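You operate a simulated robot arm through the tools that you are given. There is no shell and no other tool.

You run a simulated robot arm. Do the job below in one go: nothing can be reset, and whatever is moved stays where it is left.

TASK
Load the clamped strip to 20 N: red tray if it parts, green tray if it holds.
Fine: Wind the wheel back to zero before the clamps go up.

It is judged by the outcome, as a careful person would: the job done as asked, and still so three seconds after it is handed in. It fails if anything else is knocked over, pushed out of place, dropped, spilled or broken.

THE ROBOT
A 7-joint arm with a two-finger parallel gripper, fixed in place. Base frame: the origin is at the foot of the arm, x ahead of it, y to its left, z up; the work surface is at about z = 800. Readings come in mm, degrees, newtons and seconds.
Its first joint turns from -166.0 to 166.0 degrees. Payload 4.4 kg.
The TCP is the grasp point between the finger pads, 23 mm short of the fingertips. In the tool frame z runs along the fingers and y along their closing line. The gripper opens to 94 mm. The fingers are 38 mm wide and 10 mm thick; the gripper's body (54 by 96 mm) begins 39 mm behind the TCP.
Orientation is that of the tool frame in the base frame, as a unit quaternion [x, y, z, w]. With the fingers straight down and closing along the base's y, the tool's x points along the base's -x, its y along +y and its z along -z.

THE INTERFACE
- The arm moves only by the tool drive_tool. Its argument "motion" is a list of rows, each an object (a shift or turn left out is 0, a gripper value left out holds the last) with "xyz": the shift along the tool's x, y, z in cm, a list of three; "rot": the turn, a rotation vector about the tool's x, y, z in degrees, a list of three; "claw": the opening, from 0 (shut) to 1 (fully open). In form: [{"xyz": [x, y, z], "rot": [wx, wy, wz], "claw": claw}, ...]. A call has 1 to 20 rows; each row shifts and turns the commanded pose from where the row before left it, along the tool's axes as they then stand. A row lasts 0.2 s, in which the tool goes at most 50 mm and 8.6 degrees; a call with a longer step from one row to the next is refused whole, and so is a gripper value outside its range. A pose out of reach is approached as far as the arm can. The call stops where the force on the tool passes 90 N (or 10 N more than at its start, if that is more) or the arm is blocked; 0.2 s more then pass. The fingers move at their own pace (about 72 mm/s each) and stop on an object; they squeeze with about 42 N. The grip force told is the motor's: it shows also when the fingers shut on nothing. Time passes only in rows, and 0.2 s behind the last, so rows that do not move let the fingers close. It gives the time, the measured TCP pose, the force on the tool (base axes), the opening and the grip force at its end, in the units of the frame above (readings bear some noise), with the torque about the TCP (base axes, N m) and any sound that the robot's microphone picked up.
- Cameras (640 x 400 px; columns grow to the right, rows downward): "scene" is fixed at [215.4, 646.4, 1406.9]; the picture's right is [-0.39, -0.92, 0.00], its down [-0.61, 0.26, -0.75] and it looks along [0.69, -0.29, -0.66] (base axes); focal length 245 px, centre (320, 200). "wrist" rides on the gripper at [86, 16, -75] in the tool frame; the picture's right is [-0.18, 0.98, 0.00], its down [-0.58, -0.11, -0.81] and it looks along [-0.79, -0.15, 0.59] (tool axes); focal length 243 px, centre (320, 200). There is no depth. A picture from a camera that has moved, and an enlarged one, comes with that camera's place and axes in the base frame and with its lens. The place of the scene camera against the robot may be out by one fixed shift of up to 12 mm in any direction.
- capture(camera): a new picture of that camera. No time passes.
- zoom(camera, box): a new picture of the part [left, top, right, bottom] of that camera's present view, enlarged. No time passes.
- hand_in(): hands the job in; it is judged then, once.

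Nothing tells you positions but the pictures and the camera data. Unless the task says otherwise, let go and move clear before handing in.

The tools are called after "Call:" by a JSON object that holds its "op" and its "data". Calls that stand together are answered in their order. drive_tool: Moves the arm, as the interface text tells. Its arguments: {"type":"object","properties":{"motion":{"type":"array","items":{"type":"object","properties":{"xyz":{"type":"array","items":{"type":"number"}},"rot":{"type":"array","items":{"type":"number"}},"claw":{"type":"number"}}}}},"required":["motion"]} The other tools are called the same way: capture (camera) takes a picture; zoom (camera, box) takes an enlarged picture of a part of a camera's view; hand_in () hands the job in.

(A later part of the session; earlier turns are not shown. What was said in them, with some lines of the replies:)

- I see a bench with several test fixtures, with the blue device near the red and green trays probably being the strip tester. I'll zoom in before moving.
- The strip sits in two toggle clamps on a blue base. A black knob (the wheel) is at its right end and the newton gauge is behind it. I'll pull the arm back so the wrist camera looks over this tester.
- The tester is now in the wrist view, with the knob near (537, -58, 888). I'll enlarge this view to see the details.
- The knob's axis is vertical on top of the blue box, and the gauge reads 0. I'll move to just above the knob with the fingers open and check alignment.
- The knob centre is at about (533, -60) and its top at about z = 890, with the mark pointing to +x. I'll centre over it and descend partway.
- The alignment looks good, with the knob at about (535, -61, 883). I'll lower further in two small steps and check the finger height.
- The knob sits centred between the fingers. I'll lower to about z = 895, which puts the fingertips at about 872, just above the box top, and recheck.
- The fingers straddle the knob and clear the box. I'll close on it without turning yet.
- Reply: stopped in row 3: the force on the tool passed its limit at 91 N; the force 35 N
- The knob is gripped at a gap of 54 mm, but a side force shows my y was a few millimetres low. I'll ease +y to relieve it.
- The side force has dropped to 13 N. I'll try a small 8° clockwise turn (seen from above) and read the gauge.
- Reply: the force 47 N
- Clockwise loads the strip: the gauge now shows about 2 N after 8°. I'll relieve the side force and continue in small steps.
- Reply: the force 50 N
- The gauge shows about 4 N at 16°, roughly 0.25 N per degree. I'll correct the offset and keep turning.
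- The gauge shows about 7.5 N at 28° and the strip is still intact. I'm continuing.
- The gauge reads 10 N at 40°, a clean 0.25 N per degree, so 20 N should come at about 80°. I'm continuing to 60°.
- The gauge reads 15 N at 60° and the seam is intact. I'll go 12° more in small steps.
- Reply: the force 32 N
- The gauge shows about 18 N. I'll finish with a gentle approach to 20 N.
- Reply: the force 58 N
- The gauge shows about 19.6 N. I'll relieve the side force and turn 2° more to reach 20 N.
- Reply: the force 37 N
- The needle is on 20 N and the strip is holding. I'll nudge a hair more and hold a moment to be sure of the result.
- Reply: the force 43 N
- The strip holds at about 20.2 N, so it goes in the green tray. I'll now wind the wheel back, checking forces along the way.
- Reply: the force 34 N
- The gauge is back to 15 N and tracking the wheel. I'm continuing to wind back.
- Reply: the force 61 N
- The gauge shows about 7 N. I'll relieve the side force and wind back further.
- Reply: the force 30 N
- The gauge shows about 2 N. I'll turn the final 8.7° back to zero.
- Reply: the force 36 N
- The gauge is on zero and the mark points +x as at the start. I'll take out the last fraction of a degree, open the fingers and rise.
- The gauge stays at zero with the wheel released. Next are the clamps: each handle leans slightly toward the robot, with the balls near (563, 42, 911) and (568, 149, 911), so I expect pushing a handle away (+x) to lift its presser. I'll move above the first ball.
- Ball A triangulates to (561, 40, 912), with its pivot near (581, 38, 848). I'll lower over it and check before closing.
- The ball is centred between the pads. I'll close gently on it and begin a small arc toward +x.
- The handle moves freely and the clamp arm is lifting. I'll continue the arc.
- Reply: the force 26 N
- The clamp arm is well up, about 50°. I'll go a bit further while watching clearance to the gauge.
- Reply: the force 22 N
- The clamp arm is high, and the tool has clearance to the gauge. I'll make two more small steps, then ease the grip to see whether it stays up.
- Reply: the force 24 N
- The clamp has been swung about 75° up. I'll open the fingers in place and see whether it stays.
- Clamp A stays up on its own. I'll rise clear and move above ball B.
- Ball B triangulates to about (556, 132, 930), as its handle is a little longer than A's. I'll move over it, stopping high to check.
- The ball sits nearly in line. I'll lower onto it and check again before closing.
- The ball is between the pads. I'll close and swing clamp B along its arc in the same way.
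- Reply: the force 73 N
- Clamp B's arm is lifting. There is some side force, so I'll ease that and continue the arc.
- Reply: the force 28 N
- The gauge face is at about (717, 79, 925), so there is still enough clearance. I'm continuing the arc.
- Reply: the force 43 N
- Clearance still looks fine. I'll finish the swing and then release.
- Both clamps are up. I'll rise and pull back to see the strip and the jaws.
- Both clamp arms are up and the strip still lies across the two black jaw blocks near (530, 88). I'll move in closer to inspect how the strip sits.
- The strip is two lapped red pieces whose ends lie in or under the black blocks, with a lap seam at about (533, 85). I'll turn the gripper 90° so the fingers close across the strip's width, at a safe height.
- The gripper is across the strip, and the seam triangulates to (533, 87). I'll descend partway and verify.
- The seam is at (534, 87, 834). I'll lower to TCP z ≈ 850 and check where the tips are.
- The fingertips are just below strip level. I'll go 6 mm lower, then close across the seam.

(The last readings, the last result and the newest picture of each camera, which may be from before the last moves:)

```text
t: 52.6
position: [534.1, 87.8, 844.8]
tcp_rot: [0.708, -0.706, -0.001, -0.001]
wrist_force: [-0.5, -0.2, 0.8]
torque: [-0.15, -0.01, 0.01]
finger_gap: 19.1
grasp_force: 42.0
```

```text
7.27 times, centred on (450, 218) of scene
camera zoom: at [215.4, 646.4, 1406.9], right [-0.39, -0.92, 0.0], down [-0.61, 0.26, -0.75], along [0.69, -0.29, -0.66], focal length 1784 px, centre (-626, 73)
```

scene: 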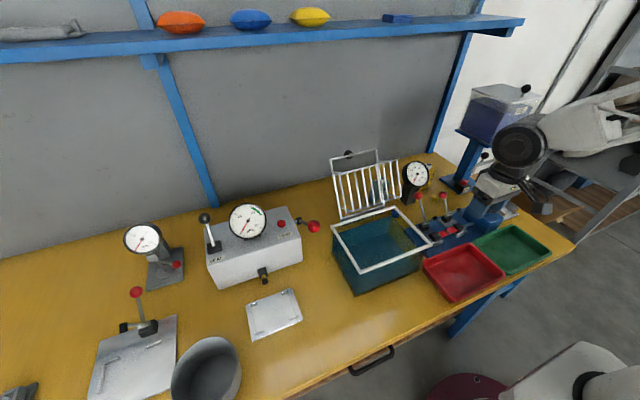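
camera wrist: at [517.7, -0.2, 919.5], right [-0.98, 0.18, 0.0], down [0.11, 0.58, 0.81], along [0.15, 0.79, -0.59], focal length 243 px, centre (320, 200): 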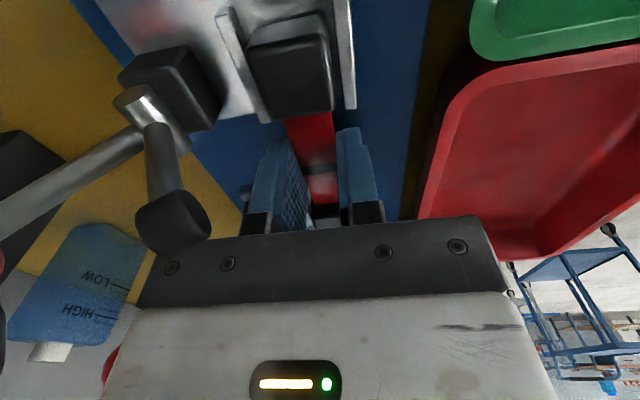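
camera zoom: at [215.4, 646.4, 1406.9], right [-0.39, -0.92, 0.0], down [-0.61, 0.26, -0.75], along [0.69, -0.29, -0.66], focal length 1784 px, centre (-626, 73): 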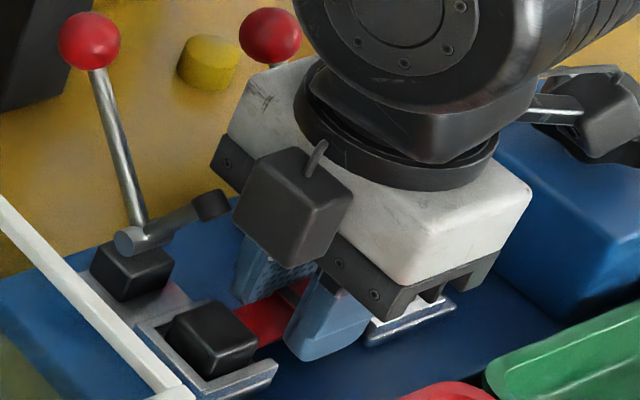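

The strip is gripped at 19 mm wide. I'll lift slowly and see whether it comes free.

Call:
{"op": "drive_tool", "data": {"motion": [{"xyz": [0, 0, -0.3]}, {"xyz": [0, 0, -0.3]}, {"xyz": [0, 0, -0.4]}, {}]}}

Call:
{"op": "capture", "data": {"camera": "wrist"}}

Call:
{"op": "zoom", "data": {"camera": "scene", "box": [420, 190, 480, 245]}}

```text
t: 53.6
position: [535.0, 87.7, 855.4]
tcp_rot: [0.709, -0.706, -0.001, -0.001]
wrist_force: [-0.6, 0.6, -1.0]
torque: [0.01, 0.02, 0.04]
finger_gap: 19.2
grasp_force: 41.9
```

```text
taken
camera wrist: at [517.6, -0.3, 929.6], right [-0.98, 0.18, 0.0], down [0.11, 0.58, 0.81], along [0.15, 0.79, -0.59], focal length 243 px, centre (320, 200)
```

wrist: 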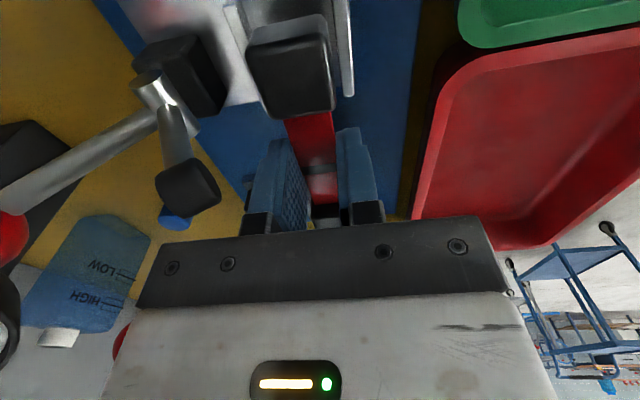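

```text
7.27 times, centred on (450, 218) of scene
camera zoom: at [215.4, 646.4, 1406.9], right [-0.39, -0.92, 0.0], down [-0.61, 0.26, -0.75], along [0.69, -0.29, -0.66], focal length 1784 px, centre (-626, 73)
```

zoom: 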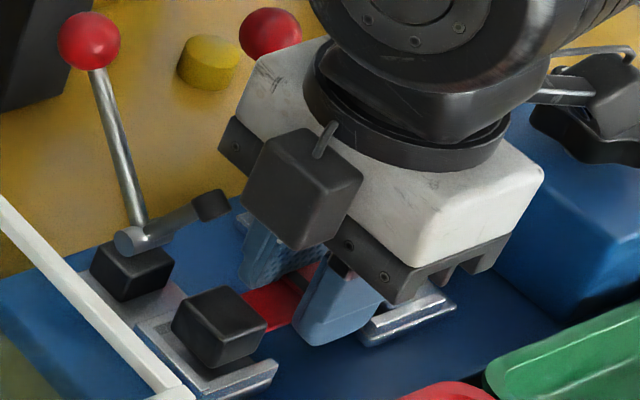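

The strip came free together with its black end grips. I'll lift a bit, slide back toward the robot clear of the raised clamp arms, then rise.

Call:
{"op": "drive_tool", "data": {"motion": [{"xyz": [0, 0, -0.5]}, {"xyz": [0, 0, -0.4]}, {"xyz": [0, 1.5, 0]}, {"xyz": [0, 2, -0.3]}, {"xyz": [0, 2.5, -1]}, {"xyz": [0, 2, -2]}, {"xyz": [0, 1, -3]}, {}]}}

Call:
{"op": "capture", "data": {"camera": "wrist"}}

Call:
{"op": "zoom", "data": {"camera": "scene", "box": [390, 140, 570, 310]}}

```text
t: 55.5
position: [444.1, 86.8, 927.5]
tcp_rot: [0.709, -0.706, -0.001, 0.0]
wrist_force: [0.4, 0.7, -1.1]
torque: [0.0, -0.01, 0.02]
finger_gap: 19.0
grasp_force: 41.9
```

```text
taken
camera wrist: at [427.1, -0.8, 1001.9], right [-0.98, 0.18, 0.0], down [0.11, 0.58, 0.81], along [0.15, 0.79, -0.59], focal length 243 px, centre (320, 200)
```

wrist: 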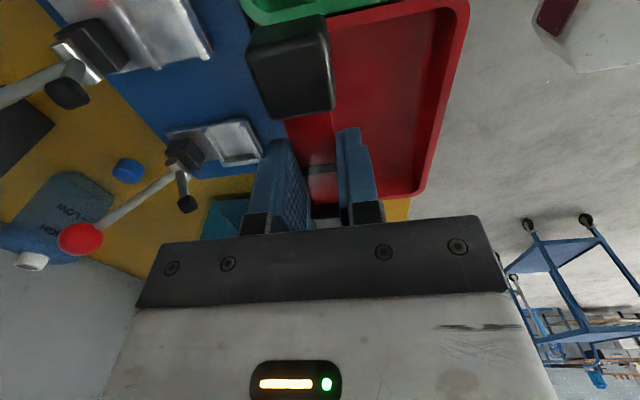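

```text
2.35 times, centred on (480, 225) of scene
camera zoom: at [215.4, 646.4, 1406.9], right [-0.39, -0.92, 0.0], down [-0.61, 0.26, -0.75], along [0.69, -0.29, -0.66], focal length 577 px, centre (-56, 141)
```

zoom: 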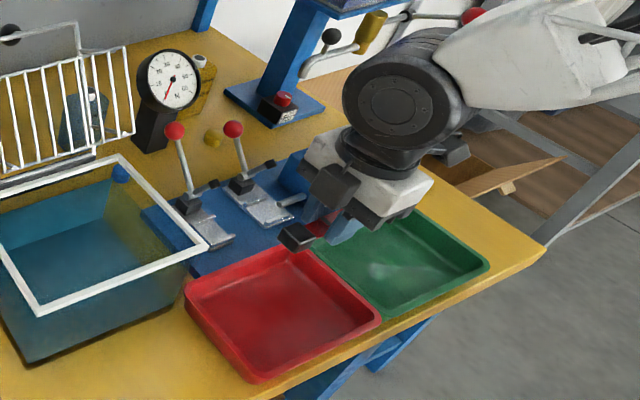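

The specimen is clear and the fixture is undisturbed. I'll carry it over the green tray, whose centre is near (411, -44).

Call:
{"op": "drive_tool", "data": {"motion": [{"xyz": [3.3, 0.8, 0]}, {"xyz": [3.3, 0.8, 0]}, {"xyz": [3.3, 0.8, 0]}, {"xyz": [3.2, 0.8, 0]}, {}]}}

Call:
{"op": "capture", "data": {"camera": "wrist"}}

Call:
{"op": "zoom", "data": {"camera": "scene", "box": [410, 170, 570, 310]}}

```text
t: 56.6
position: [412.9, -45.1, 928.4]
tcp_rot: [0.708, -0.706, -0.001, 0.0]
wrist_force: [0.6, 0.9, -0.3]
torque: [0.01, -0.02, 0.01]
finger_gap: 18.7
grasp_force: 41.6
```

```text
taken
camera wrist: at [395.7, -131.9, 1001.4], right [-0.98, 0.18, 0.0], down [0.11, 0.58, 0.81], along [0.15, 0.79, -0.59], focal length 243 px, centre (320, 200)
```

wrist: 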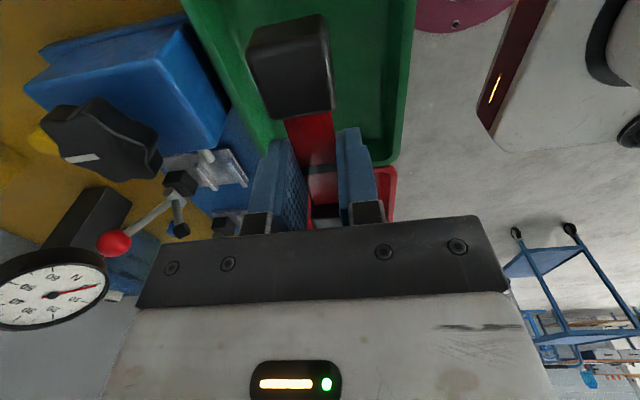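

```text
2.86 times, centred on (490, 240) of scene
camera zoom: at [215.4, 646.4, 1406.9], right [-0.39, -0.92, 0.0], down [-0.61, 0.26, -0.75], along [0.69, -0.29, -0.66], focal length 701 px, centre (-166, 86)
```

zoom: 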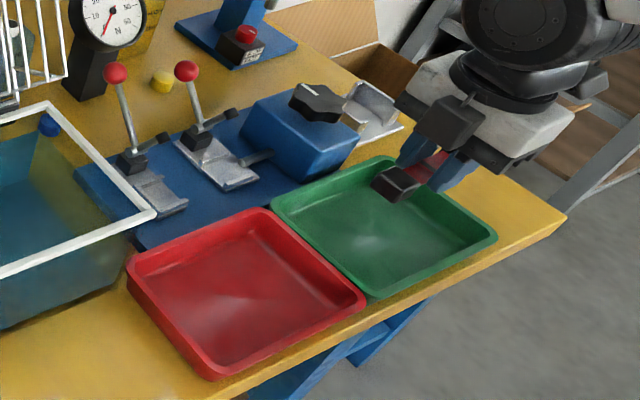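

The specimen is centred over the green tray. I'll lower it in stages to the tray floor.

Call:
{"op": "drive_tool", "data": {"motion": [{"xyz": [0, 0, 3.5]}, {"xyz": [0, 0, 3]}, {"xyz": [0, 0, 1.5]}, {}]}}

Call:
{"op": "zoom", "data": {"camera": "scene", "box": [460, 190, 560, 290]}}

Call:
{"op": "capture", "data": {"camera": "wrist"}}

```text
t: 57.6
position: [412.0, -44.6, 848.9]
tcp_rot: [0.708, -0.706, 0.0, -0.001]
wrist_force: [0.0, 0.1, -0.3]
torque: [-0.01, 0.01, -0.01]
finger_gap: 19.0
grasp_force: 41.7
```

```text
4.00 times, centred on (510, 240) of scene
camera zoom: at [215.4, 646.4, 1406.9], right [-0.39, -0.92, 0.0], down [-0.61, 0.26, -0.75], along [0.69, -0.29, -0.66], focal length 981 px, centre (-440, 40)
```

zoom: 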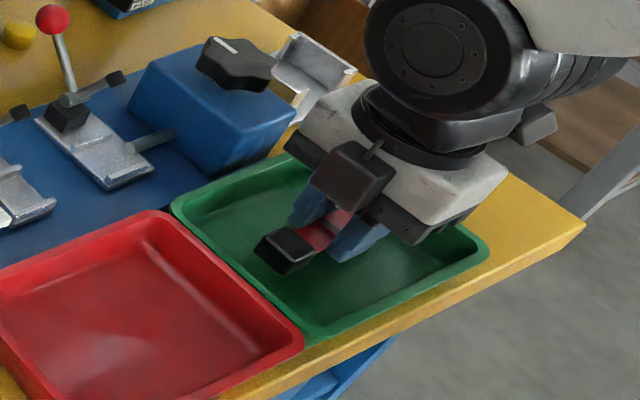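

```text
taken
camera wrist: at [396.3, -131.8, 921.7], right [-0.98, 0.18, 0.0], down [0.11, 0.58, 0.81], along [0.15, 0.79, -0.59], focal length 243 px, centre (320, 200)
```

wrist: 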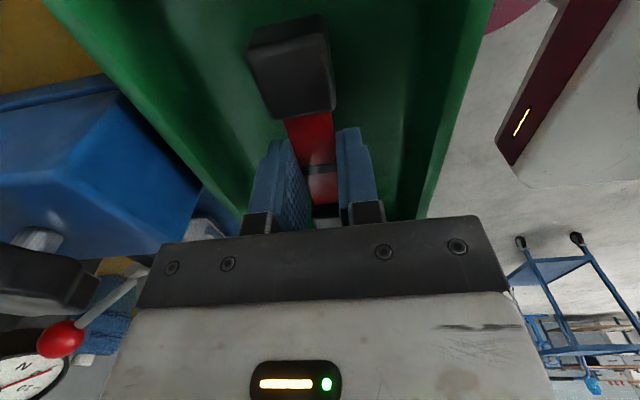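

Call:
{"op": "drive_tool", "data": {"motion": [{"xyz": [0, 0, 0.3]}, {"xyz": [0, 0, 0.3]}, {"xyz": [0, 0, 0.3]}, {"xyz": [0, 0, 0.3]}, {}]}}

Call:
{"op": "zoom", "data": {"camera": "scene", "box": [480, 210, 540, 270]}}

```text
t: 58.9
position: [412.3, -44.1, 834.9]
tcp_rot: [0.709, -0.705, -0.001, 0.0]
wrist_force: [0.7, 0.0, -0.1]
torque: [-0.01, 0.0, -0.02]
finger_gap: 18.8
grasp_force: 42.1
```

```text
6.67 times, centred on (510, 240) of scene
camera zoom: at [215.4, 646.4, 1406.9], right [-0.39, -0.92, 0.0], down [-0.61, 0.26, -0.75], along [0.69, -0.29, -0.66], focal length 1635 px, centre (-947, -67)
```

zoom: 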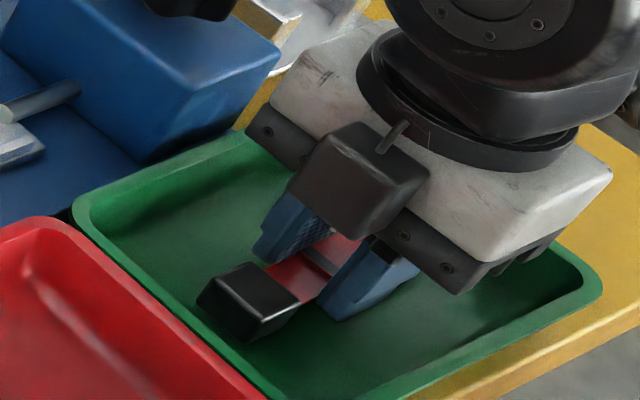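

There is no contact yet. I'm lowering further in small steps.

Call:
{"op": "drive_tool", "data": {"motion": [{"xyz": [0, 0, 0.2]}, {"xyz": [0, 0, 0.2]}, {"xyz": [0, 0, 0.1]}, {}]}}

```text
t: 59.9
position: [412.9, -44.1, 830.8]
tcp_rot: [0.708, -0.706, -0.001, -0.001]
wrist_force: [-0.5, -0.2, -0.9]
torque: [-0.05, 0.01, -0.01]
finger_gap: 19.1
grasp_force: 41.4
```

Call:
{"op": "drive_tool", "data": {"motion": [{"xyz": [0, 0, 0.15]}, {"xyz": [0, 0, 0.15]}, {}]}}

Call:
{"op": "zoom", "data": {"camera": "scene", "box": [480, 210, 540, 270]}}

```text
t: 60.6
position: [414.5, -44.1, 826.9]
tcp_rot: [0.708, -0.706, -0.001, 0.0]
wrist_force: [0.6, -0.4, -0.7]
torque: [-0.02, -0.02, 0.01]
finger_gap: 19.3
grasp_force: 41.9
```

```text
6.67 times, centred on (510, 240) of scene
camera zoom: at [215.4, 646.4, 1406.9], right [-0.39, -0.92, 0.0], down [-0.61, 0.26, -0.75], along [0.69, -0.29, -0.66], focal length 1635 px, centre (-947, -67)
```

zoom: 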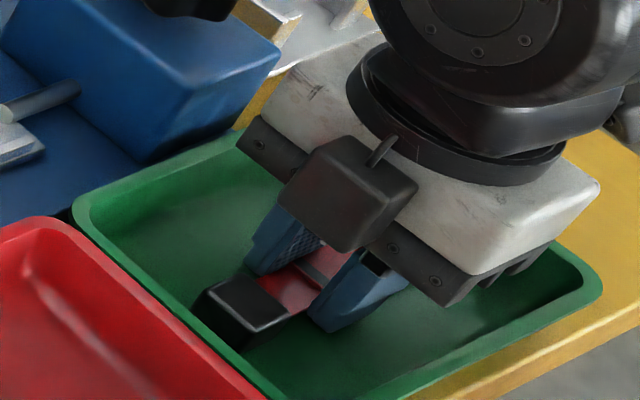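

Call:
{"op": "drive_tool", "data": {"motion": [{"xyz": [0, 0, 0.1]}, {"xyz": [0, 0, 0.1]}, {}]}}

Call:
{"op": "capture", "data": {"camera": "wrist"}}

```text
t: 61.5
position: [413.7, -44.0, 826.0]
tcp_rot: [0.708, -0.706, 0.001, -0.001]
wrist_force: [-24.4, 4.6, 83.2]
torque: [-0.02, 0.73, -0.06]
finger_gap: 19.1
grasp_force: 42.0
```

```text
taken
camera wrist: at [396.7, -131.8, 900.5], right [-0.98, 0.18, 0.0], down [0.1, 0.58, 0.81], along [0.15, 0.79, -0.59], focal length 243 px, centre (320, 200)
```

wrist: 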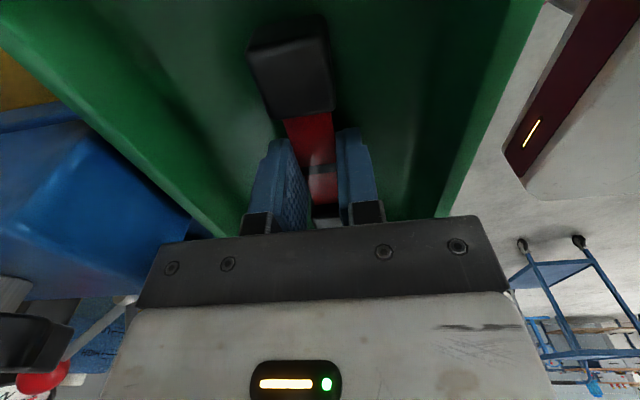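

The specimen (or the tips) has reached the floor, with 83 N of contact. I'll back off to relieve that, then open.

Call:
{"op": "drive_tool", "data": {"motion": [{"xyz": [0, 0, -0.15]}, {}]}}

```text
t: 62.0
position: [414.4, -43.9, 826.4]
tcp_rot: [0.708, -0.706, 0.0, -0.002]
wrist_force: [11.0, -7.5, 35.9]
torque: [-0.27, -0.17, 0.02]
finger_gap: 19.0
grasp_force: 41.4
```

Call:
{"op": "drive_tool", "data": {"motion": [{"xyz": [0, 0, -0.08]}, {"claw": 0.25}, {"claw": 0.35}, {"claw": 0.45}, {"claw": 0.45}]}}

Call:
{"op": "capture", "data": {"camera": "wrist"}}

Call:
{"op": "zoom", "data": {"camera": "scene", "box": [480, 210, 540, 270]}}

```text
t: 63.2
position: [412.9, -43.1, 827.4]
tcp_rot: [0.708, -0.706, -0.001, 0.0]
wrist_force: [0.6, -0.3, 0.4]
torque: [-0.01, 0.01, -0.07]
finger_gap: 41.9
grasp_force: 0.1
```

```text
taken
camera wrist: at [395.9, -131.5, 901.0], right [-0.98, 0.18, 0.0], down [0.11, 0.58, 0.81], along [0.15, 0.79, -0.59], focal length 243 px, centre (320, 200)
```

wrist: 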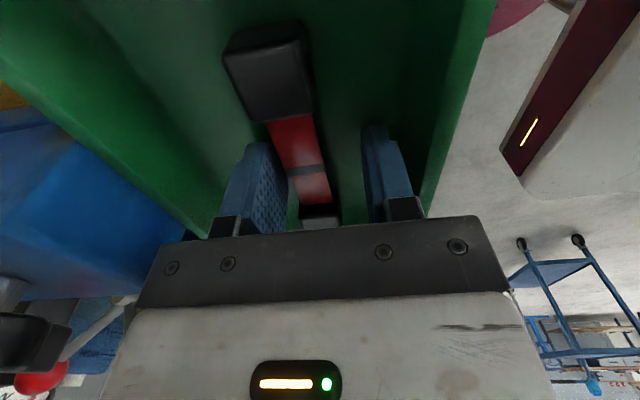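

```text
6.67 times, centred on (510, 240) of scene
camera zoom: at [215.4, 646.4, 1406.9], right [-0.39, -0.92, 0.0], down [-0.61, 0.26, -0.75], along [0.69, -0.29, -0.66], focal length 1635 px, centre (-947, -67)
```

zoom: 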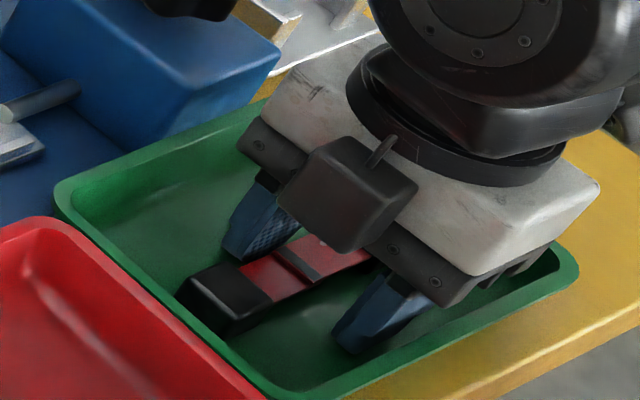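

The strip is released in the green tray, but the tray seems to have shifted slightly. I'll rise straight up and check.

Call:
{"op": "drive_tool", "data": {"motion": [{"xyz": [0, 0, -1]}, {"xyz": [0, 0, -3]}, {"xyz": [0, 0, -4]}, {"xyz": [0, 0, -4]}, {}]}}

Call:
{"op": "capture", "data": {"camera": "wrist"}}

Call:
{"op": "capture", "data": {"camera": "scene"}}

Call:
{"op": "zoom", "data": {"camera": "scene", "box": [410, 180, 570, 310]}}

```text
t: 64.5
position: [413.9, -43.7, 948.9]
tcp_rot: [0.708, -0.706, -0.001, -0.001]
wrist_force: [0.2, -0.4, 0.7]
torque: [0.0, -0.01, -0.01]
finger_gap: 42.3
grasp_force: 0.1
```

```text
taken
camera wrist: at [396.6, -131.2, 1021.4], right [-0.98, 0.18, 0.0], down [0.11, 0.58, 0.81], along [0.15, 0.79, -0.59], focal length 243 px, centre (320, 200)
```

wrist: 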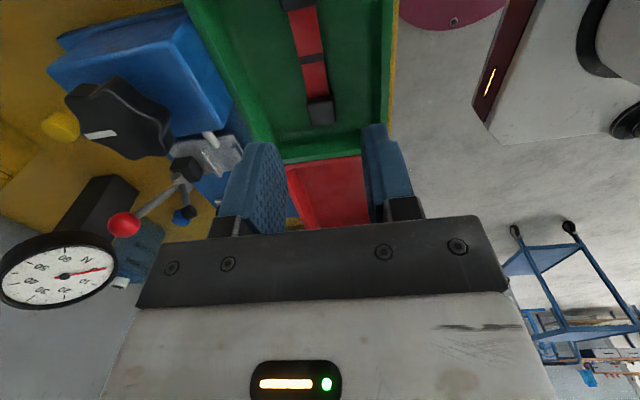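

```text
taken
```

scene: 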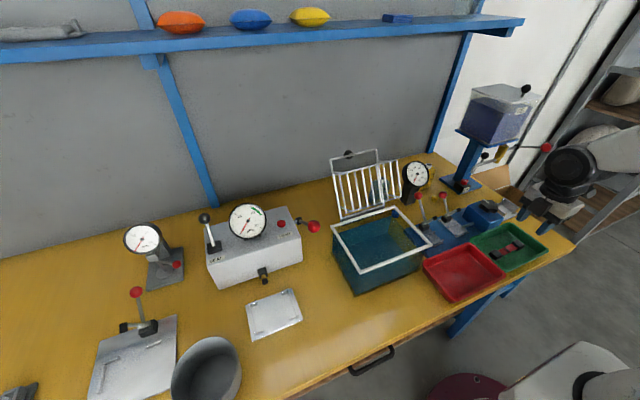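

```text
3.08 times, centred on (490, 245) of scene
camera zoom: at [215.4, 646.4, 1406.9], right [-0.39, -0.92, 0.0], down [-0.61, 0.26, -0.75], along [0.69, -0.29, -0.66], focal length 755 px, centre (-203, 62)
```

zoom: 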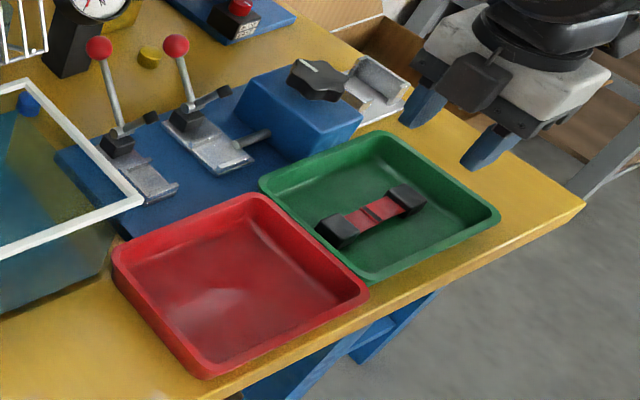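

The strip is in the green tray in one piece, but the tray shifted about 10 mm in +x when the fingers opened on its floor. I'll compare with the original views to measure the shift.

Call:
{"op": "zoom", "data": {"camera": "scene", "box": [400, 180, 530, 260]}}

Call:
{"op": "zoom", "data": {"camera": "scene", "box": [380, 130, 560, 310]}}

Call:
{"op": "zoom", "data": {"camera": "scene", "box": [480, 210, 540, 270]}}

```text
4.92 times, centred on (465, 220) of scene
camera zoom: at [215.4, 646.4, 1406.9], right [-0.39, -0.92, 0.0], down [-0.61, 0.26, -0.75], along [0.69, -0.29, -0.66], focal length 1208 px, centre (-394, 102)
```

zoom: 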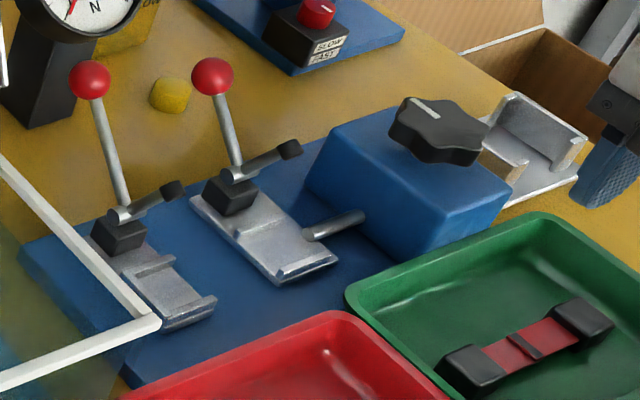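

```text
2.22 times, centred on (470, 220) of scene
camera zoom: at [215.4, 646.4, 1406.9], right [-0.39, -0.92, 0.0], down [-0.61, 0.26, -0.75], along [0.69, -0.29, -0.66], focal length 545 px, centre (-13, 156)
```

zoom: 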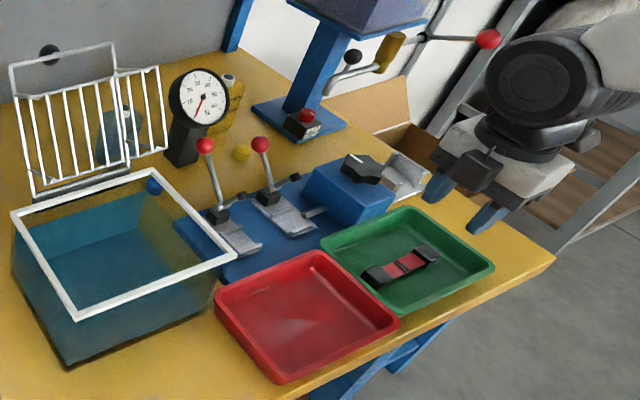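

```text
6.67 times, centred on (510, 240) of scene
camera zoom: at [215.4, 646.4, 1406.9], right [-0.39, -0.92, 0.0], down [-0.61, 0.26, -0.75], along [0.69, -0.29, -0.66], focal length 1635 px, centre (-947, -67)
```

zoom: 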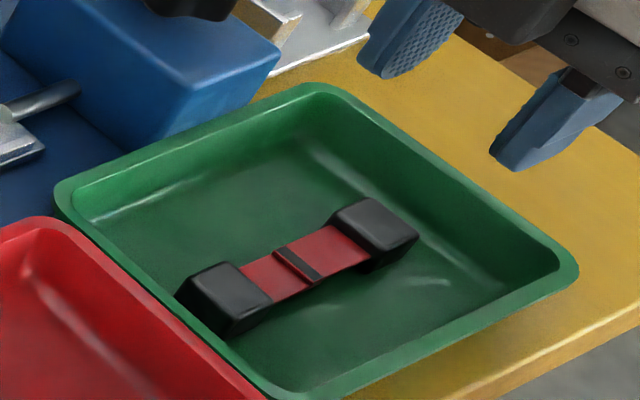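

The tray moved about 8–10 mm in +x. I'll put it back gently by pinching its near rim and pulling it back by that amount, starting with a look from above the rim.

Call:
{"op": "drive_tool", "data": {"motion": [{"xyz": [0, 2.7, 1.0], "claw": 0.36}, {"xyz": [0, 2.6, 2.0]}, {"xyz": [0, 0, 2.4]}, {}]}}

Call:
{"op": "capture", "data": {"camera": "wrist"}}

Call:
{"op": "zoom", "data": {"camera": "scene", "box": [460, 190, 560, 290]}}

```text
t: 65.5
position: [359.9, -44.1, 892.9]
tcp_rot: [0.709, -0.705, -0.001, 0.0]
wrist_force: [1.1, 0.4, -0.3]
torque: [0.04, -0.01, -0.04]
finger_gap: 33.9
grasp_force: 0.0
```

```text
taken
camera wrist: at [343.0, -131.7, 967.3], right [-0.98, 0.18, 0.0], down [0.11, 0.58, 0.81], along [0.15, 0.79, -0.59], focal length 243 px, centre (320, 200)
```

wrist: 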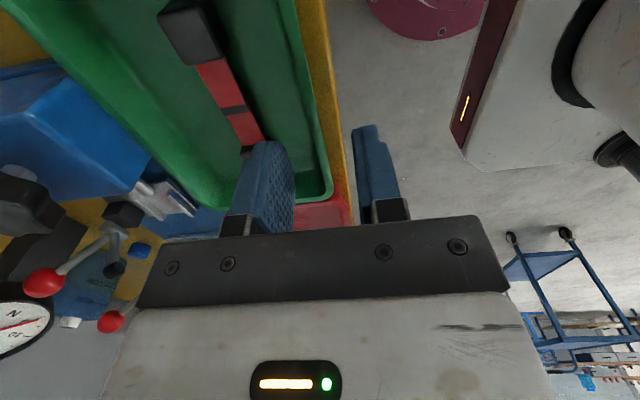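

```text
4.00 times, centred on (510, 240) of scene
camera zoom: at [215.4, 646.4, 1406.9], right [-0.39, -0.92, 0.0], down [-0.61, 0.26, -0.75], along [0.69, -0.29, -0.66], focal length 981 px, centre (-440, 40)
```

zoom: 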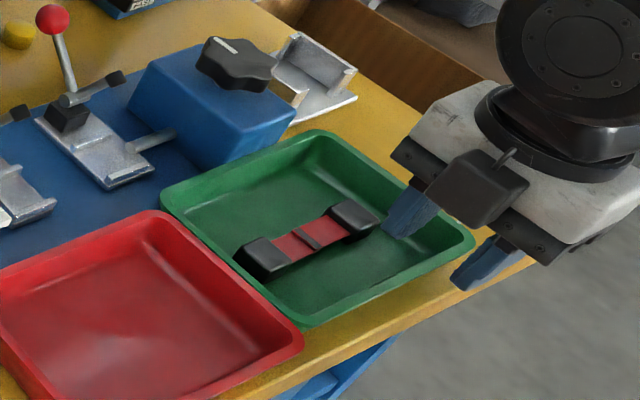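

The rim centre is at about x = 366. I'll straddle it with a modest gap and stop to check.

Call:
{"op": "drive_tool", "data": {"motion": [{"xyz": [0, -0.6, 0], "claw": 0.32}, {"xyz": [0, 0, 2.5]}, {"xyz": [0, 0, 1.7]}, {}]}}

Call:
{"op": "capture", "data": {"camera": "wrist"}}

Call:
{"op": "zoom", "data": {"camera": "scene", "box": [480, 210, 560, 290]}}

```text
t: 66.5
position: [365.5, -45.1, 851.3]
tcp_rot: [0.708, -0.706, -0.001, 0.0]
wrist_force: [0.7, 0.1, -0.3]
torque: [-0.01, -0.01, 0.01]
finger_gap: 30.2
grasp_force: 0.0
```

```text
taken
camera wrist: at [348.8, -132.8, 925.3], right [-0.98, 0.18, 0.0], down [0.11, 0.58, 0.81], along [0.15, 0.79, -0.59], focal length 243 px, centre (320, 200)
```

wrist: 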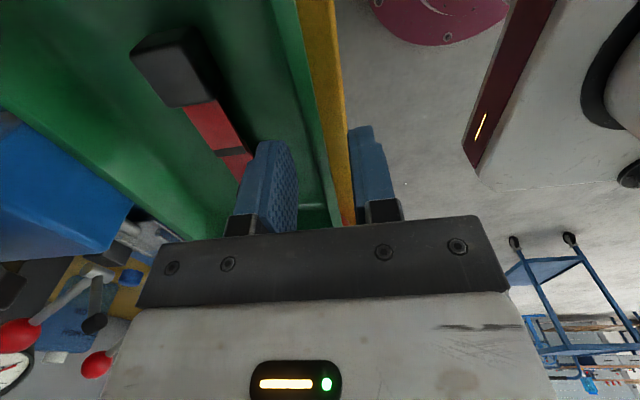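

```text
5.00 times, centred on (520, 250) of scene
camera zoom: at [215.4, 646.4, 1406.9], right [-0.39, -0.92, 0.0], down [-0.61, 0.26, -0.75], along [0.69, -0.29, -0.66], focal length 1226 px, centre (-680, -50)
```

zoom: 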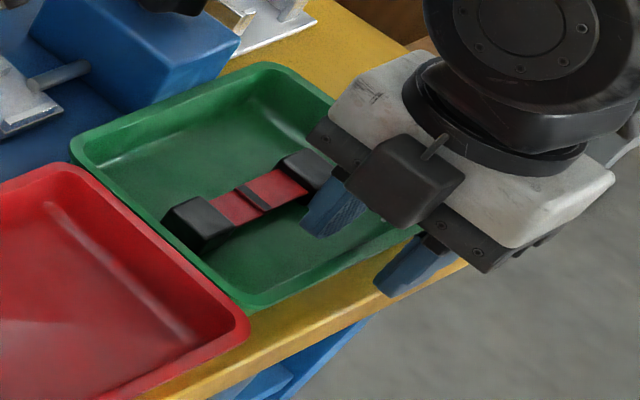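

The fingers straddle the rim well. I'll lower the last bit and close on it.

Call:
{"op": "drive_tool", "data": {"motion": [{"xyz": [0, 0.12, 0.5]}, {"xyz": [0, 0, 0.5]}, {}, {"claw": 0.2}, {"claw": 0.1}, {"claw": 0}, {"claw": 0}]}}

Call:
{"op": "zoom", "data": {"camera": "scene", "box": [400, 180, 530, 260]}}

Call:
{"op": "capture", "data": {"camera": "wrist"}}

```text
t: 68.0
position: [364.5, -45.6, 841.0]
tcp_rot: [0.709, -0.706, -0.001, -0.001]
wrist_force: [-1.0, -0.5, 5.0]
torque: [0.03, -0.66, 0.01]
finger_gap: 3.4
grasp_force: 42.1
```

```text
4.92 times, centred on (465, 220) of scene
camera zoom: at [215.4, 646.4, 1406.9], right [-0.39, -0.92, 0.0], down [-0.61, 0.26, -0.75], along [0.69, -0.29, -0.66], focal length 1208 px, centre (-394, 102)
```

zoom: 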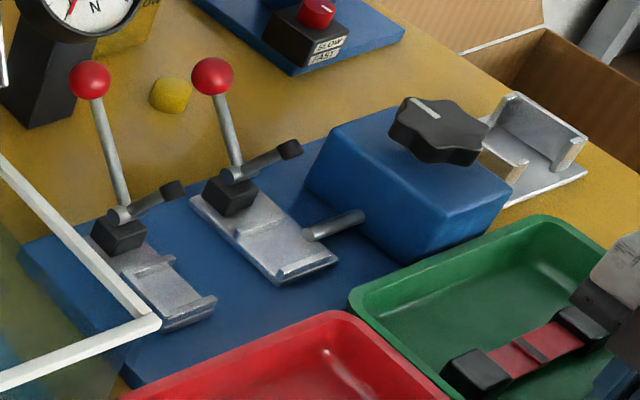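

```text
taken
camera wrist: at [348.1, -132.3, 915.7], right [-0.98, 0.18, 0.0], down [0.11, 0.58, 0.81], along [0.15, 0.79, -0.59], focal length 243 px, centre (320, 200)
```

wrist: 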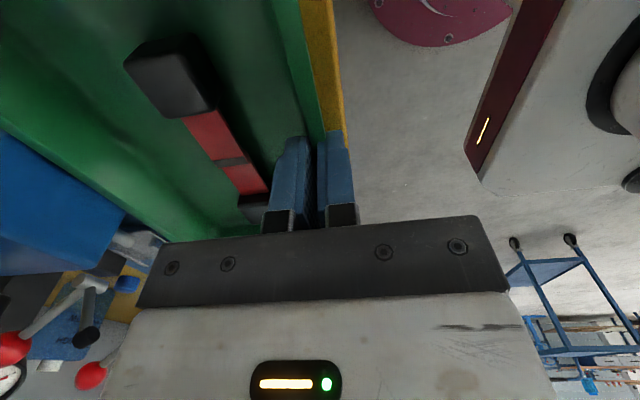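

The rim is gripped. I'll pull the tray 6 mm back toward the robot and compare with the original picture.

Call:
{"op": "drive_tool", "data": {"motion": [{"xyz": [0, 0.2, -0.02], "claw": 0}, {"xyz": [0, 0.2, 0]}, {"xyz": [0, 0.2, 0]}, {}]}}

Call:
{"op": "zoom", "data": {"camera": "scene", "box": [400, 180, 530, 260]}}

Call:
{"op": "zoom", "data": {"camera": "scene", "box": [410, 170, 570, 310]}}

```text
t: 69.0
position: [358.2, -44.6, 842.2]
tcp_rot: [0.709, -0.706, 0.0, 0.0]
wrist_force: [1.7, -0.1, 4.3]
torque: [0.0, -0.69, 0.03]
finger_gap: 3.5
grasp_force: 41.9
```

```text
4.92 times, centred on (465, 220) of scene
camera zoom: at [215.4, 646.4, 1406.9], right [-0.39, -0.92, 0.0], down [-0.61, 0.26, -0.75], along [0.69, -0.29, -0.66], focal length 1208 px, centre (-394, 102)
```

zoom: 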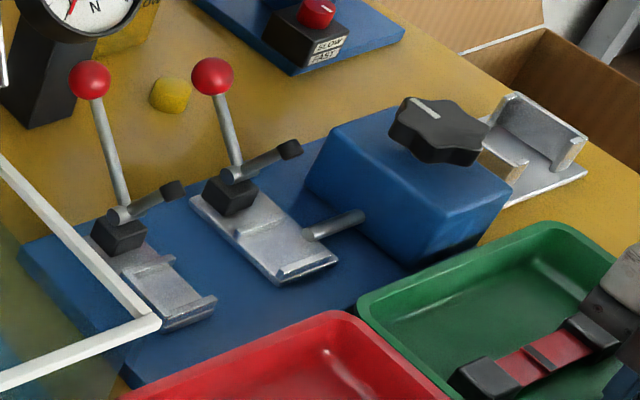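

```text
2.86 times, centred on (490, 240) of scene
camera zoom: at [215.4, 646.4, 1406.9], right [-0.39, -0.92, 0.0], down [-0.61, 0.26, -0.75], along [0.69, -0.29, -0.66], focal length 701 px, centre (-166, 86)
```

zoom: 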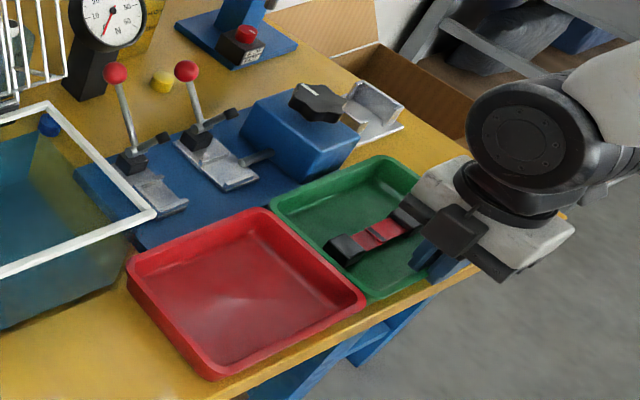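

The tray corner now matches its original position. I'll open, rise straight up and withdraw.

Call:
{"op": "drive_tool", "data": {"motion": [{"claw": 0.12}, {"claw": 0.25}, {"claw": 0.3}, {}, {"xyz": [0, 0, -2.5]}, {"xyz": [0, 0, -4]}, {"xyz": [0, 0, -4.5]}, {"xyz": [0, 0, -4.5]}, {}]}}

Call:
{"op": "capture", "data": {"camera": "wrist"}}

Call:
{"op": "capture", "data": {"camera": "scene"}}

Call:
{"op": "zoom", "data": {"camera": "scene", "box": [380, 130, 560, 310]}}

Call:
{"op": "zoom", "data": {"camera": "scene", "box": [400, 180, 530, 260]}}

```text
t: 71.0
position: [358.3, -45.1, 998.1]
tcp_rot: [0.709, -0.706, -0.001, 0.0]
wrist_force: [-0.4, 0.2, 0.4]
torque: [-0.03, 0.0, 0.01]
finger_gap: 28.4
grasp_force: 0.0
```

```text
taken
camera wrist: at [341.2, -131.8, 1071.5], right [-0.98, 0.18, 0.0], down [0.11, 0.58, 0.81], along [0.15, 0.79, -0.59], focal length 243 px, centre (320, 200)
```

wrist: 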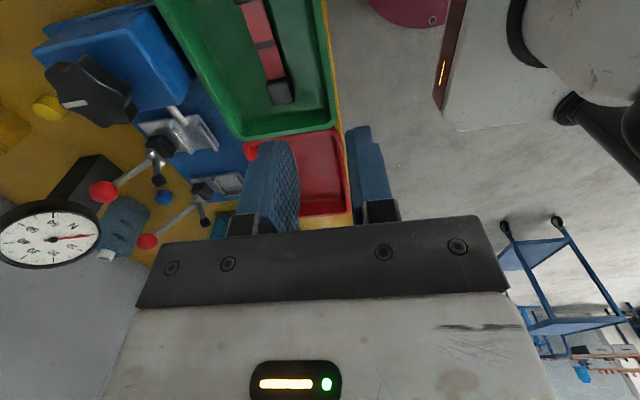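

```text
taken
```

scene: 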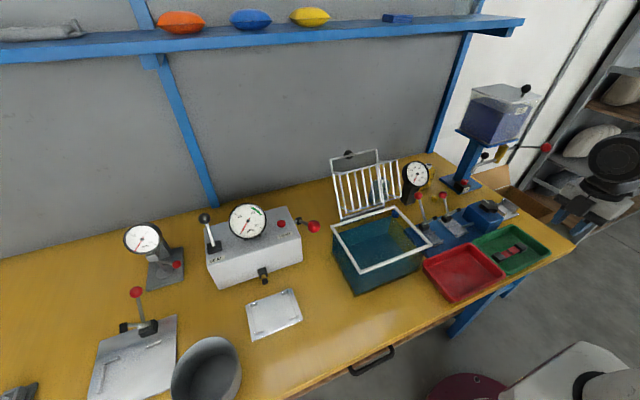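

```text
2.22 times, centred on (470, 220) of scene
camera zoom: at [215.4, 646.4, 1406.9], right [-0.39, -0.92, 0.0], down [-0.61, 0.26, -0.75], along [0.69, -0.29, -0.66], focal length 545 px, centre (-13, 156)
```

zoom: 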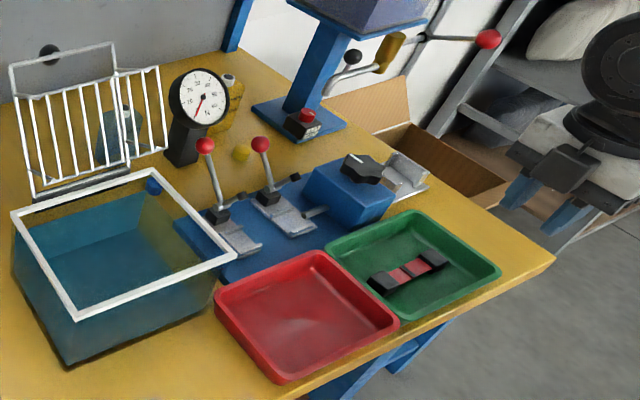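

```text
4.92 times, centred on (465, 220) of scene
camera zoom: at [215.4, 646.4, 1406.9], right [-0.39, -0.92, 0.0], down [-0.61, 0.26, -0.75], along [0.69, -0.29, -0.66], focal length 1208 px, centre (-394, 102)
```

zoom: 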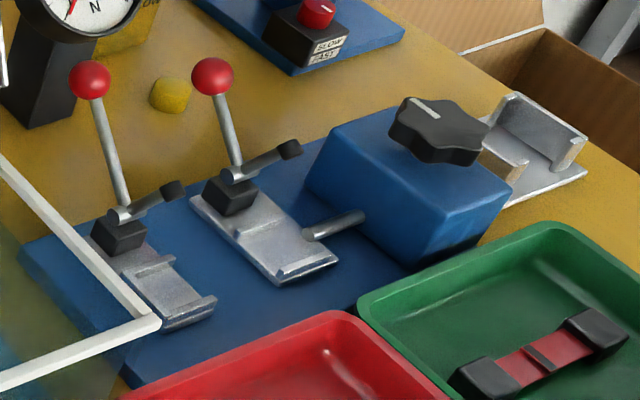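

The strip lies in the green tray in one piece, and the tray is back at its original spot. The wheel and gauge are at zero, both clamps are up, nothing else has been disturbed and the arm is clear, so I'm handing the job in.

Call:
{"op": "hand_in", "data": {}}

```text
The job is handed in.
```

The strip held at 20 N, so I put it in the green tray in one piece. The gauge needle sat on or just past the 20 mark, about 20.2 N by my reading, and stayed there for about two seconds.

I wound the wheel back until the gauge read zero before lifting either clamp. Both clamps are up.

When I let go of the strip in the green tray, the fingers dragged the tray about 8–10 mm. I pulled it back by its rim, and its corner now matches the starting picture to within a millimetre or so. In the final pictures nothing else on the bench looks out of place, and the arm is clear.
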